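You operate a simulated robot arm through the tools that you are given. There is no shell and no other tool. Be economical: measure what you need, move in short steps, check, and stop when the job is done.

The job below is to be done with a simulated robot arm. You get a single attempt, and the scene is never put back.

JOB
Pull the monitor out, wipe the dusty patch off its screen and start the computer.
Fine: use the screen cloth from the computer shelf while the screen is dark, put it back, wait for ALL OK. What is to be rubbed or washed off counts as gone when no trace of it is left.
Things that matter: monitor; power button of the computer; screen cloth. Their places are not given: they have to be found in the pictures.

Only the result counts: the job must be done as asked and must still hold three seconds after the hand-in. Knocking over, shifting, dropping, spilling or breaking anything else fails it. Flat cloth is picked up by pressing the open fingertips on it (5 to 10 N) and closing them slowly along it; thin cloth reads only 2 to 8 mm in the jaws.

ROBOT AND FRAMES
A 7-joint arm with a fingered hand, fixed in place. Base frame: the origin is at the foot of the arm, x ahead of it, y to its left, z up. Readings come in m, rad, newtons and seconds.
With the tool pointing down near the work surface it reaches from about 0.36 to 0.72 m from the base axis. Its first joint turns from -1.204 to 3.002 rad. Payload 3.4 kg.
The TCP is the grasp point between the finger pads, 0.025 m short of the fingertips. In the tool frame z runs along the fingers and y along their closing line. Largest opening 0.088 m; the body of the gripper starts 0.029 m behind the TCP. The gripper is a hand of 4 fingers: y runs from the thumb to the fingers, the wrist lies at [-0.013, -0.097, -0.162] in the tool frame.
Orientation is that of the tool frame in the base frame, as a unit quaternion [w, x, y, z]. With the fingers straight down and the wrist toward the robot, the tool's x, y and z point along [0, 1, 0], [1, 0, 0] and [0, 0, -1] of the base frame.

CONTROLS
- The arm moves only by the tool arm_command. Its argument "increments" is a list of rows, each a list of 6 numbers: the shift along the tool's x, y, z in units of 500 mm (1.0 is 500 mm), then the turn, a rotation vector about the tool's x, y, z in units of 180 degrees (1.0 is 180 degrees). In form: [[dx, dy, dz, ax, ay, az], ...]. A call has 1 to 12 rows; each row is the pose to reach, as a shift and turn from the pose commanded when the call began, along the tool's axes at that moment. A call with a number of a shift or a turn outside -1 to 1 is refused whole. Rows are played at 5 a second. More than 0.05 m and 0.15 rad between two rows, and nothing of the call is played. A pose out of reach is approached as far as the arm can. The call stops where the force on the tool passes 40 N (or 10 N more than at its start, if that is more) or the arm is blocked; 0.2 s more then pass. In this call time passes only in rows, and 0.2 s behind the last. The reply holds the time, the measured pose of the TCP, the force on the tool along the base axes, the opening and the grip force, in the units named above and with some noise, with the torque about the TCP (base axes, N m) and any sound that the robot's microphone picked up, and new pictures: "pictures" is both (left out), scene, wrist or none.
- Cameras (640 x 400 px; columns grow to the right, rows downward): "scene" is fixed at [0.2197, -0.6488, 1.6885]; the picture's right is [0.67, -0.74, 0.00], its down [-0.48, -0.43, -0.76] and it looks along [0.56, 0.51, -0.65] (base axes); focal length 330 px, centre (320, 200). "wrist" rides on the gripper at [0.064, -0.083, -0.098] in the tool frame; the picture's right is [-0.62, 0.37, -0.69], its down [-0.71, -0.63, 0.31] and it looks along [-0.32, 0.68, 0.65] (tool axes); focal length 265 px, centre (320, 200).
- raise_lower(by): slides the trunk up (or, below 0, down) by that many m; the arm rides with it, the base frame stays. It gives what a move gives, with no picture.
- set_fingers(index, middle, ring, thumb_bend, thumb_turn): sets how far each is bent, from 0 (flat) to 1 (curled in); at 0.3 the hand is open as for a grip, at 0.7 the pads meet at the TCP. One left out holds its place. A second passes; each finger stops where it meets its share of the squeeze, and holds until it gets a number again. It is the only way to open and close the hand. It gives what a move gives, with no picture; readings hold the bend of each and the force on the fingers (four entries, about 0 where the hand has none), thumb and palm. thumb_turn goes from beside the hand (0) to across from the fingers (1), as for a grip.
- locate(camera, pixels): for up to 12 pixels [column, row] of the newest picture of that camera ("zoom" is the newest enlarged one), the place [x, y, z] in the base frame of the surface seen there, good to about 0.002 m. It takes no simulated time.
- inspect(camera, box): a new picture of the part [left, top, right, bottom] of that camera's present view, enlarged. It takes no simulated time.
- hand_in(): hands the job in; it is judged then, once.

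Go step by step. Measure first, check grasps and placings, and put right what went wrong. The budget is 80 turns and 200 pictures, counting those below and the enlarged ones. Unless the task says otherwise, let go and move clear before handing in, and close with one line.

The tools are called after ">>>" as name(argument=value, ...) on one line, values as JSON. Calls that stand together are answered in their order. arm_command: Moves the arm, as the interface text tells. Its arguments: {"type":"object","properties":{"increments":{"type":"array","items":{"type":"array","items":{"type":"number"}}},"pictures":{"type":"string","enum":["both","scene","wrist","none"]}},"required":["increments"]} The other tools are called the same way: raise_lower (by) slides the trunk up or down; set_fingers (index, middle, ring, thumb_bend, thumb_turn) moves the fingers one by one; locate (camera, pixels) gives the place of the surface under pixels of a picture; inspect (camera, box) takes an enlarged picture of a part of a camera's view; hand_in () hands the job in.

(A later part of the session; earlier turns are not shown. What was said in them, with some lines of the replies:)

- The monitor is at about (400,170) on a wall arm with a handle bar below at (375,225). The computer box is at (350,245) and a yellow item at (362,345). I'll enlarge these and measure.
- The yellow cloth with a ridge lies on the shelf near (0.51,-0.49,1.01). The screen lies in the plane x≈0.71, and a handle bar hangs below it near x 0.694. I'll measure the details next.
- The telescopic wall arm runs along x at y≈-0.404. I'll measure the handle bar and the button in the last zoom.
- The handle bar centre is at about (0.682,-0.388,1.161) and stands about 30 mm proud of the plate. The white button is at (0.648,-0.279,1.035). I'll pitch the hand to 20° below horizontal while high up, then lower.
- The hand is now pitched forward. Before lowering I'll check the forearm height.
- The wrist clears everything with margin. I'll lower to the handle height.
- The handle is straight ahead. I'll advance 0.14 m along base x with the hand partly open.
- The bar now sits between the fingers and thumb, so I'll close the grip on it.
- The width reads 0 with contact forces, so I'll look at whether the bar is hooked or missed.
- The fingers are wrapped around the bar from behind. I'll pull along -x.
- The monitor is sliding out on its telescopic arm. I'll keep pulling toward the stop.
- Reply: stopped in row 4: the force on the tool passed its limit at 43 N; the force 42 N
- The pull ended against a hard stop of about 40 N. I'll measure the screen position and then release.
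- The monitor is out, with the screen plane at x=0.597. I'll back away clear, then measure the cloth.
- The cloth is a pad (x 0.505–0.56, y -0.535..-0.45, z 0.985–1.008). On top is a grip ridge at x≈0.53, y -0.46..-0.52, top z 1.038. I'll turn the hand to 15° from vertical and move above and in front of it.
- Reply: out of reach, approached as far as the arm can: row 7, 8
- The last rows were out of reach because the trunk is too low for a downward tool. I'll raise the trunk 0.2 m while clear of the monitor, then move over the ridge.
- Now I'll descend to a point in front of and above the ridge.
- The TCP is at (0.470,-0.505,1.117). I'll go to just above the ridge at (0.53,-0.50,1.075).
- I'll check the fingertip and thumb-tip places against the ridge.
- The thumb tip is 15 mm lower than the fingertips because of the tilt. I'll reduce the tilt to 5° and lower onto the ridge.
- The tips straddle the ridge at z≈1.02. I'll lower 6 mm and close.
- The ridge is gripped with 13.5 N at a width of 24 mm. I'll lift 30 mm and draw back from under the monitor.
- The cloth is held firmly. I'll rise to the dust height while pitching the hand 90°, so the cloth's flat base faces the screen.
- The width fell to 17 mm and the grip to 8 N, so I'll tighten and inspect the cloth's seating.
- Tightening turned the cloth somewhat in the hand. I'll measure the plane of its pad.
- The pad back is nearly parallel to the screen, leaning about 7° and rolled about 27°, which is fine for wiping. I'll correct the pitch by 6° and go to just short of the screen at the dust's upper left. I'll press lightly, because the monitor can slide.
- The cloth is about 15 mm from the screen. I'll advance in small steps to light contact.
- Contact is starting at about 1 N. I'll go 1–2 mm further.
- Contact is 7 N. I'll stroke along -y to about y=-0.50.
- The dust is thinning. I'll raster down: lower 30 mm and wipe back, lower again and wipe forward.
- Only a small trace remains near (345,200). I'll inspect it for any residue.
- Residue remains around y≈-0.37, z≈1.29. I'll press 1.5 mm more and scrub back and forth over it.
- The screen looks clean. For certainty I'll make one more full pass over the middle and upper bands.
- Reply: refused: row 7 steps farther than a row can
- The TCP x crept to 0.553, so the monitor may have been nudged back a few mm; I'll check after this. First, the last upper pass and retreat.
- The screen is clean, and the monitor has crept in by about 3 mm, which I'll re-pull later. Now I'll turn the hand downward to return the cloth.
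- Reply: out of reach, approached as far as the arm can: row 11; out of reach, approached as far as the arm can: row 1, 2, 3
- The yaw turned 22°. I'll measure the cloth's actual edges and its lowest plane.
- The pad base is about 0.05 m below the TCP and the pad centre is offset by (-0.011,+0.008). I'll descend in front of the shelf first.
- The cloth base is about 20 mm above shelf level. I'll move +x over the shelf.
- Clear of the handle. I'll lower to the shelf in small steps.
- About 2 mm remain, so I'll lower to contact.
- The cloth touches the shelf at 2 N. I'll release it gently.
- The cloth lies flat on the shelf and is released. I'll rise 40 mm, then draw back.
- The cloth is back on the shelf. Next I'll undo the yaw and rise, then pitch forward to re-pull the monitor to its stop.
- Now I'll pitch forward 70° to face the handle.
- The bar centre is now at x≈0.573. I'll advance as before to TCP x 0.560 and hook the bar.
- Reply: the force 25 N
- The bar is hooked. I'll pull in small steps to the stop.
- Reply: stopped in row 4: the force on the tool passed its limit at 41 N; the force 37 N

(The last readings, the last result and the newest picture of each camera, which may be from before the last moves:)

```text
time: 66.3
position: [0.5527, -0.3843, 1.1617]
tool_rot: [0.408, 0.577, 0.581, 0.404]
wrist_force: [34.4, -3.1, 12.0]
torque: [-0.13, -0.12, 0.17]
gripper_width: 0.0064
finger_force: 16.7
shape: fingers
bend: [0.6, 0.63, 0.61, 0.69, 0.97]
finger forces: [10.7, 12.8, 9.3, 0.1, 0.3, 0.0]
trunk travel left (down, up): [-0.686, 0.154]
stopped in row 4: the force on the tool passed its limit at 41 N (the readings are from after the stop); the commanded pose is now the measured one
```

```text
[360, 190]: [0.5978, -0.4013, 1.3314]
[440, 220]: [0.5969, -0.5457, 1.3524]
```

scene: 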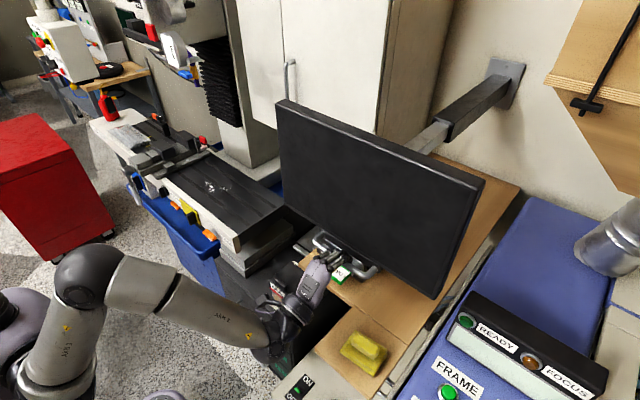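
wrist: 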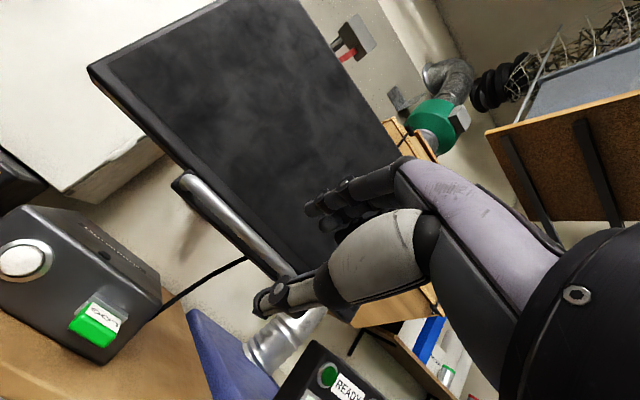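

It's at the end stop again, at 0.597. I'll release and back away, heading for the button's y.

>>> set_fingers(index=0.4, middle=0.4, ring=0.4, thumb_bend=0.35)

>>> arm_command(increments=[[0, -0.007, -0.03, 0, 0, 0], [0, -0.027, -0.075, 0, 0, 0], [0, -0.054, -0.15, 0, 0, 0], [0, -0.075, -0.21, 0, 0, 0]], pictures="wrist")

>>> inspect(camera="scene", box=[270, 210, 400, 300])

>>> locate(camera="scene", pixels=[[360, 190], [440, 220], [325, 248], [324, 253], [331, 238]])

```text
time: 67.3
position: [0.5427, -0.3844, 1.1623]
tool_rot: [0.407, 0.578, 0.58, 0.405]
wrist_force: [-0.4, -0.3, 0.3]
torque: [0.02, 0.01, -0.01]
gripper_width: 0.0684
finger_force: 0.1
shape: fingers
bend: [0.4, 0.4, 0.4, 0.35, 0.97]
finger forces: [0.0, 0.0, 0.0, 0.1, 0.0, 0.1]
trunk travel left (down, up): [-0.686, 0.154]
```

```text
time: 68.3
position: [0.4311, -0.3852, 1.163]
tool_rot: [0.407, 0.578, 0.58, 0.405]
wrist_force: [-0.9, 0.0, -0.3]
torque: [0.0, -0.02, 0.0]
gripper_width: 0.0685
finger_force: 0.1
shape: fingers
bend: [0.4, 0.4, 0.4, 0.35, 0.97]
finger forces: [0.1, 0.0, 0.0, 0.0, 0.0, 0.0]
trunk travel left (down, up): [-0.686, 0.154]
```

wrist: 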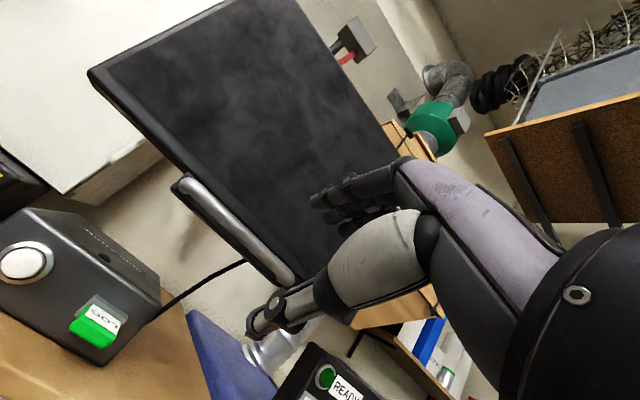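

```text
4.44 times, centred on (335, 255) of scene
```

zoom: 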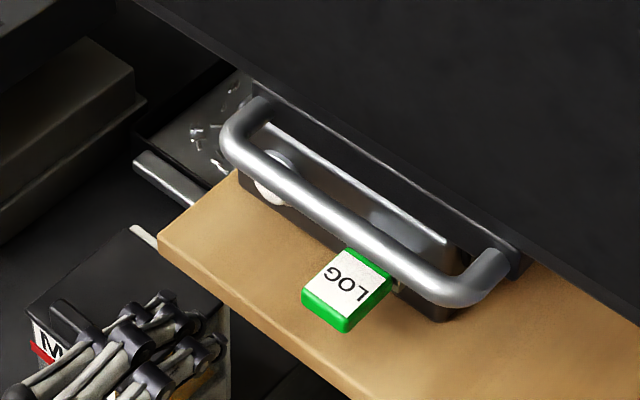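

```text
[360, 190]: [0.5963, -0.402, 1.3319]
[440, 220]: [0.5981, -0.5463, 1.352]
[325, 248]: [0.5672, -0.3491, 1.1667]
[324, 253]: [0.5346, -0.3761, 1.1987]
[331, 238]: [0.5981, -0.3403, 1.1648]
```

The monitor stays out. I'll measure the button from the wrist view at (24,262) and close the hand into a pointed pinch.

>>> locate(camera="wrist", pixels=[[22, 263], [8, 262], [38, 262], [22, 248], [22, 278], [60, 300], [30, 225], [100, 330], [90, 385]])

>>> set_fingers(index=0.7, middle=0.7, ring=0.7, thumb_bend=0.66)

```text
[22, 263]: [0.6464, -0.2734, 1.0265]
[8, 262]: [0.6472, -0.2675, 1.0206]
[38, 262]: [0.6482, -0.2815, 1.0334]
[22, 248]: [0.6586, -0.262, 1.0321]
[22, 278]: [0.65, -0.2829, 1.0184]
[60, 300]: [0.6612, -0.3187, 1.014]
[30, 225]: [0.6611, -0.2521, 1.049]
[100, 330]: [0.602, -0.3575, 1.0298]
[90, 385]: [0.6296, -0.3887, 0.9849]
```

```text
time: 69.3
position: [0.4329, -0.385, 1.1632]
tool_rot: [0.407, 0.578, 0.58, 0.405]
wrist_force: [0.4, 0.3, -0.3]
torque: [0.01, -0.05, 0.04]
gripper_width: 0.003
finger_force: 0.2
shape: fingers
bend: [0.7, 0.7, 0.7, 0.66, 0.97]
finger forces: [0.0, 0.0, 0.0, 0.0, 0.0, 0.0]
trunk travel left (down, up): [-0.686, 0.154]
```

The button centre is at (0.647,-0.275,1.028). I'll check the obstacles beneath the approach: the board edge and the MAX box.

>>> inspect(camera="scene", box=[230, 220, 360, 340])

>>> locate(camera="zoom", pixels=[[225, 175], [250, 195], [330, 235], [130, 175], [80, 200], [300, 330], [150, 130], [290, 215], [200, 120], [240, 300]])

```text
3.33 times, centred on (295, 280) of scene
```

zoom: 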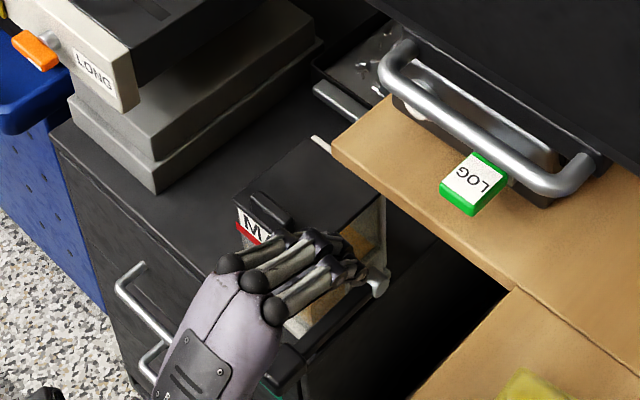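

```text
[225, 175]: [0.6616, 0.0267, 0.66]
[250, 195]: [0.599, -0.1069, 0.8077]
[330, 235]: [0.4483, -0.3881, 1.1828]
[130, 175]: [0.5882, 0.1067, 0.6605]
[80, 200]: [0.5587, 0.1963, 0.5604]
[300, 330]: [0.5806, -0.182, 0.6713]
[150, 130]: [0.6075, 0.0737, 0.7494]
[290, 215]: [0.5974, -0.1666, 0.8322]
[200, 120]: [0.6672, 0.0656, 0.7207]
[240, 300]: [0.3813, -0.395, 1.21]
```

The path is clear (the MAX box top is at z≈0.83). I'll move in front of the button with a closed pinch.

>>> arm_command(increments=[[0.046, -0.035, 0.041, 0, 0, 0], [0.092, -0.07, 0.083, 0, 0, 0], [0.138, -0.106, 0.124, 0, 0, 0], [0.184, -0.141, 0.166, 0, 0, 0], [0.228, -0.176, 0.207, 0, 0, 0]])

>>> inspect(camera="wrist", box=[140, 120, 400, 340])

>>> locate(camera="zoom", pixels=[[240, 290], [250, 280], [300, 250], [330, 230], [340, 250], [270, 300]])

```text
time: 70.5
position: [0.4996, -0.2696, 1.0453]
tool_rot: [0.407, 0.578, 0.58, 0.405]
wrist_force: [0.1, 1.4, -0.3]
torque: [0.02, 0.03, 0.03]
gripper_width: 0.0029
finger_force: 0.1
shape: fingers
bend: [0.7, 0.7, 0.7, 0.66, 0.97]
finger forces: [0.0, 0.0, 0.0, 0.0, 0.0, 0.0]
trunk travel left (down, up): [-0.686, 0.154]
```

scene: 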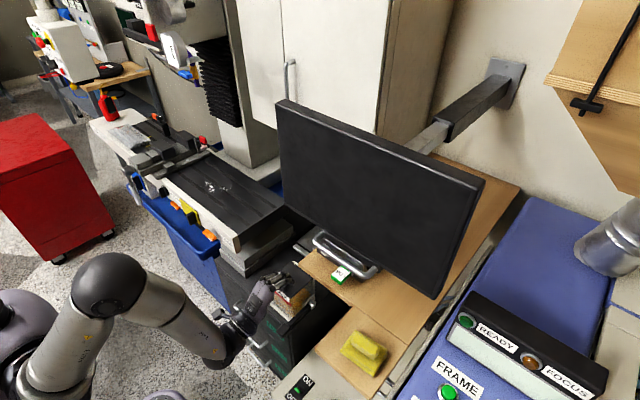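
wrist: 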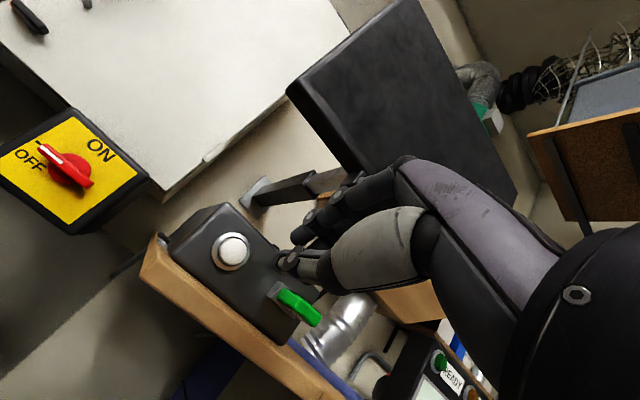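

```text
1.82 times, centred on (270, 230) of wrist
```

zoom: 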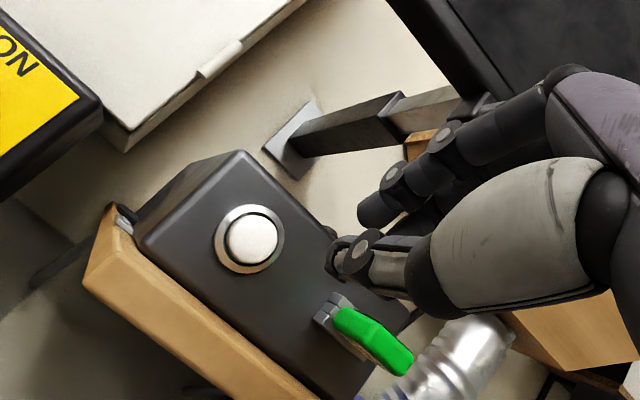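

```text
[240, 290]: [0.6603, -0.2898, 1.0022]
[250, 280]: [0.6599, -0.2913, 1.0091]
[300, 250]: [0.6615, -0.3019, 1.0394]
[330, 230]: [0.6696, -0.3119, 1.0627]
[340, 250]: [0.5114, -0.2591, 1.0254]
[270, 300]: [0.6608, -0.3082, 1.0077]
```

I'll locate the fingertips and the button precisely in this zoom.

>>> locate(camera="zoom", pixels=[[250, 240], [235, 240], [265, 240], [365, 212], [372, 225], [360, 205], [330, 262], [345, 270], [400, 205], [420, 200]])

```text
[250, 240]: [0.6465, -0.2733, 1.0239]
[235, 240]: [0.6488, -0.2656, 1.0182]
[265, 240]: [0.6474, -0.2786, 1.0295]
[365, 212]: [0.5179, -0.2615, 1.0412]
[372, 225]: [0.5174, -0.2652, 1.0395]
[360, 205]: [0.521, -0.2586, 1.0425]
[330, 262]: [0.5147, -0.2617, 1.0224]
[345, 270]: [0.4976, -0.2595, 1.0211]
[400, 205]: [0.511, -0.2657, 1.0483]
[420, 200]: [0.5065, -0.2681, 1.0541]
```

The index tip leads at (0.523,-0.265,1.040) and the button is at (0.647,-0.274,1.026). I'll lower 11 mm and advance to about 18 mm short of it.

>>> arm_command(increments=[[-0.006, -0.014, 0.03, 0, 0, 0], [-0.006, 0.008, 0.09, 0, 0, 0], [-0.006, 0.03, 0.15, 0, 0, 0], [-0.006, 0.05, 0.205, 0, 0, 0]])

>>> inspect(camera="wrist", box=[180, 140, 380, 310])

```text
time: 71.5
position: [0.6038, -0.2744, 1.0315]
tool_rot: [0.407, 0.578, 0.58, 0.405]
wrist_force: [0.1, 0.7, 0.2]
torque: [-0.02, 0.01, -0.04]
gripper_width: 0.0028
finger_force: 0.1
shape: fingers
bend: [0.7, 0.7, 0.7, 0.66, 0.97]
finger forces: [0.0, 0.0, 0.1, 0.0, 0.0, 0.0]
trunk travel left (down, up): [-0.686, 0.154]
```

scene: 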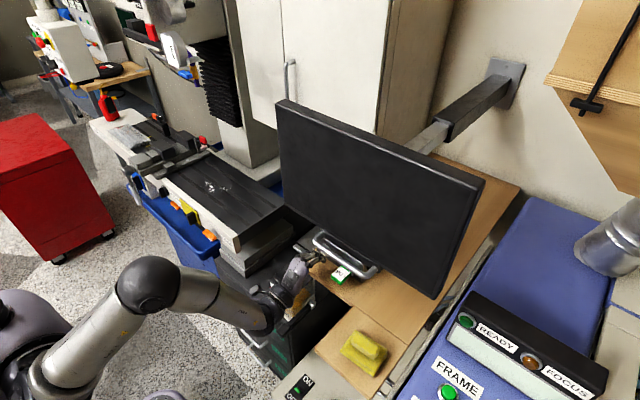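
wrist: 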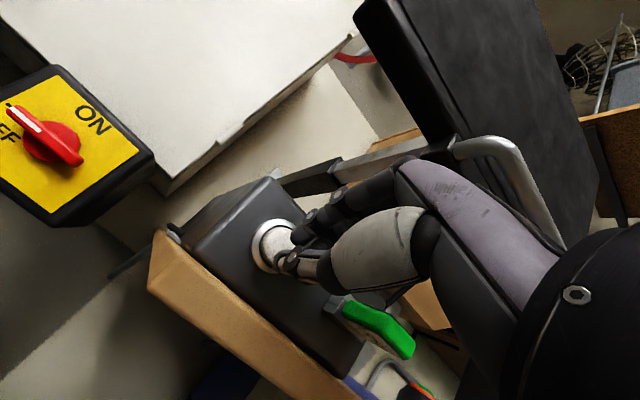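

```text
2.35 times, centred on (280, 225) of wrist
```

zoom: 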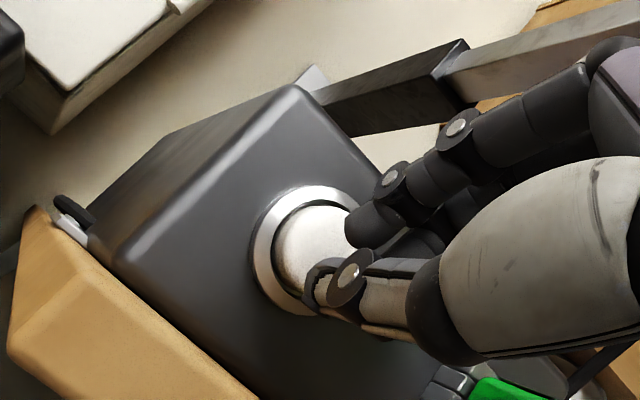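

The aim is good. I'll advance slowly to press.

>>> arm_command(increments=[[0, 0.004, 0.0113, 0, 0, 0], [0, 0.008, 0.0226, 0, 0, 0], [0, 0.0103, 0.0282, 0, 0, 0], [0, 0.0117, 0.032, 0, 0, 0]], pictures="wrist")

```text
time: 72.5
position: [0.6211, -0.2743, 1.0327]
tool_rot: [0.406, 0.578, 0.581, 0.405]
wrist_force: [-1.2, 0.0, -0.7]
torque: [0.03, 0.0, 0.01]
gripper_width: 0.0024
finger_force: 0.9
shape: fingers
bend: [0.7, 0.7, 0.7, 0.66, 0.97]
finger forces: [1.4, 0.0, 0.1, 0.0, 0.1, 0.0]
trunk travel left (down, up): [-0.686, 0.154]
```

wrist: 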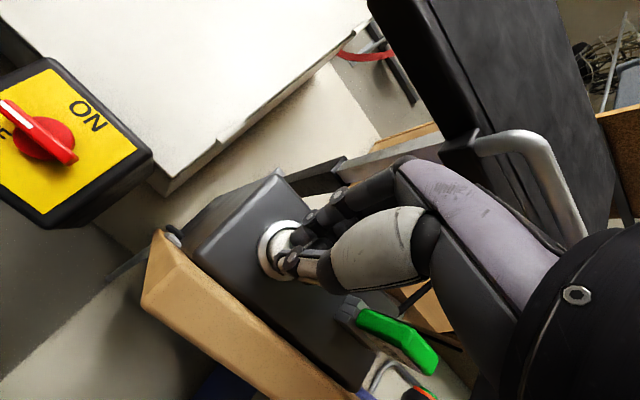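

Contact is starting at 1.4 N on the index finger. I'll push a few mm more, watching force and sound.

>>> arm_command(increments=[[0, 0.0014, 0.0038, 0, 0, 0], [0, 0.0027, 0.0075, 0, 0, 0], [0, 0.0034, 0.0094, 0, 0, 0]])

```text
time: 73.3
position: [0.6262, -0.2757, 1.0341]
tool_rot: [0.408, 0.578, 0.579, 0.405]
wrist_force: [-3.1, 0.7, 1.3]
torque: [0.02, -0.04, -0.01]
gripper_width: 0.0015
finger_force: 1.5
shape: fingers
bend: [0.7, 0.7, 0.7, 0.66, 0.97]
finger forces: [3.4, 0.1, 0.1, 0.0, 0.0, 0.0]
trunk travel left (down, up): [-0.686, 0.154]
heard: click
```

scene: 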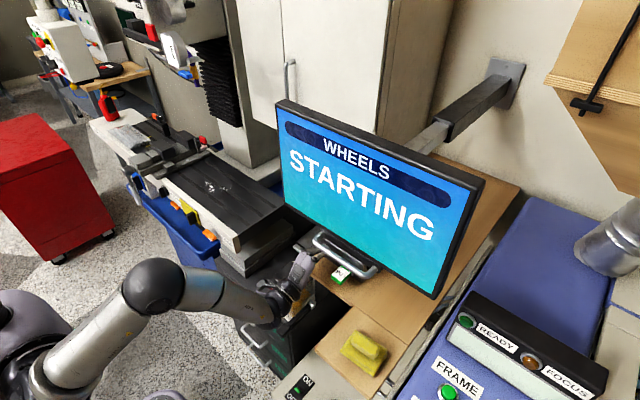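
wrist: 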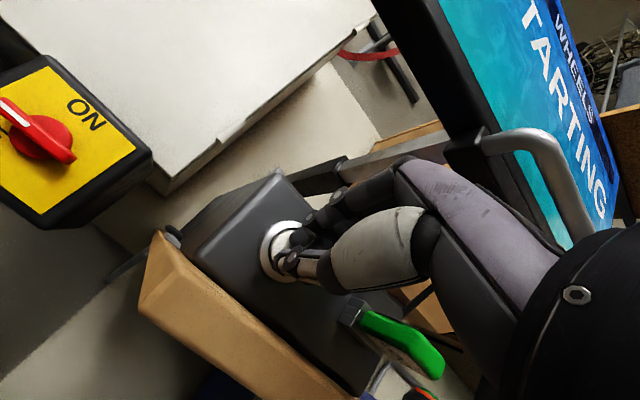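

There was a click, and the screen shows STARTING. I'll withdraw straight back and wait for ALL OK.

>>> arm_command(increments=[[0, -0.014, -0.038, 0, 0, 0], [0, -0.034, -0.094, 0, 0, 0], [0, -0.055, -0.15, 0, 0, 0], [0, -0.082, -0.226, 0, 0, 0], [0, -0.1, -0.275, 0, 0, 0], [0, -0.1, -0.275, 0, 0, 0], [0, -0.1, -0.275, 0, 0, 0], [0, -0.1, -0.275, 0, 0, 0], [0, -0.1, -0.275, 0, 0, 0], [0, -0.1, -0.275, 0, 0, 0], [0, -0.1, -0.275, 0, 0, 0], [0, -0.1, -0.275, 0, 0, 0]], pictures="scene")

```text
time: 75.9
position: [0.4795, -0.2758, 1.0326]
tool_rot: [0.407, 0.578, 0.58, 0.405]
wrist_force: [0.2, 0.2, 0.2]
torque: [-0.03, 0.02, -0.01]
gripper_width: 0.0026
finger_force: 0.1
shape: fingers
bend: [0.7, 0.7, 0.7, 0.66, 0.97]
finger forces: [0.0, 0.0, 0.0, 0.0, 0.1, 0.1]
trunk travel left (down, up): [-0.686, 0.154]
```

scene: 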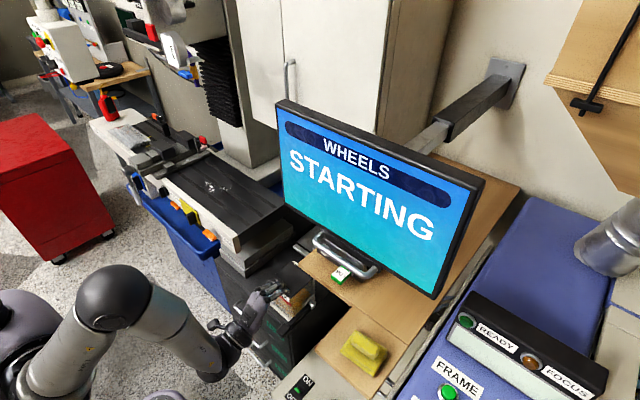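

Still STARTING, and the hand is clear. I'll wait.

>>> arm_command(increments=[[0, 0, 0, 0, 0, 0], [0, 0, 0, 0, 0, 0], [0, 0, 0, 0, 0, 0], [0, 0, 0, 0, 0, 0], [0, 0, 0, 0, 0, 0], [0, 0, 0, 0, 0, 0], [0, 0, 0, 0, 0, 0], [0, 0, 0, 0, 0, 0], [0, 0, 0, 0, 0, 0], [0, 0, 0, 0, 0, 0], [0, 0, 0, 0, 0, 0], [0, 0, 0, 0, 0, 0]], pictures="none")

>>> arm_command(increments=[[0, 0, 0, 0, 0, 0], [0, 0, 0, 0, 0, 0], [0, 0, 0, 0, 0, 0], [0, 0, 0, 0, 0, 0], [0, 0, 0, 0, 0, 0], [0, 0, 0, 0, 0, 0], [0, 0, 0, 0, 0, 0], [0, 0, 0, 0, 0, 0], [0, 0, 0, 0, 0, 0], [0, 0, 0, 0, 0, 0], [0, 0, 0, 0, 0, 0], [0, 0, 0, 0, 0, 0]], pictures="scene")

```text
time: 78.5
position: [0.4795, -0.2766, 1.032]
tool_rot: [0.407, 0.577, 0.58, 0.406]
wrist_force: [0.3, 0.0, 0.1]
torque: [0.01, 0.01, -0.01]
gripper_width: 0.0026
finger_force: 0.1
shape: fingers
bend: [0.7, 0.7, 0.7, 0.66, 0.97]
finger forces: [0.0, 0.0, 0.0, 0.0, 0.1, 0.0]
trunk travel left (down, up): [-0.686, 0.154]
```

```text
time: 81.1
position: [0.4797, -0.2765, 1.0324]
tool_rot: [0.407, 0.577, 0.58, 0.406]
wrist_force: [0.6, 0.5, -0.3]
torque: [-0.02, 0.0, 0.01]
gripper_width: 0.0028
finger_force: 0.1
shape: fingers
bend: [0.7, 0.7, 0.7, 0.66, 0.97]
finger forces: [0.0, 0.0, 0.0, 0.1, 0.0, 0.1]
trunk travel left (down, up): [-0.686, 0.154]
```

scene: 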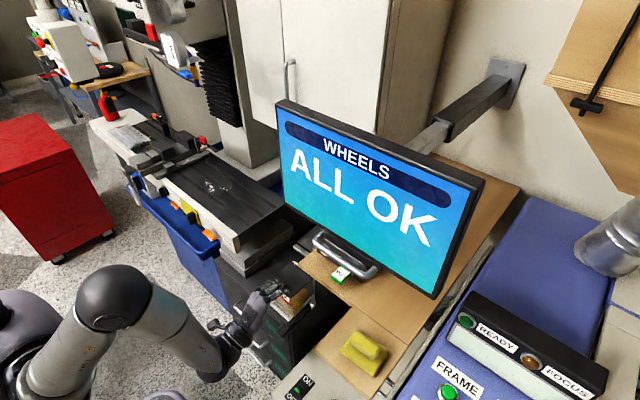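

The screen shows ALL OK. I'll take one last look for dust residue before handing in.

>>> inspect(camera="scene", box=[280, 110, 480, 300])

```text
2.11 times, centred on (380, 205) of scene
```

zoom: 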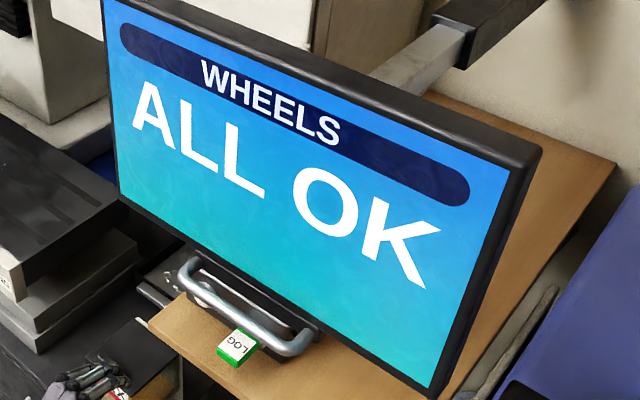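

The screen is clean and shows ALL OK, the cloth is back on the shelf, and the hand is clear, so I'm handing in.

>>> hand_in()

```text
The job is handed in.
```

The monitor is pulled out to its stop, the screen was wiped clean while dark, the cloth is back on its shelf about 2 cm from where it lay and slightly turned, and the computer is on and showing ALL OK.
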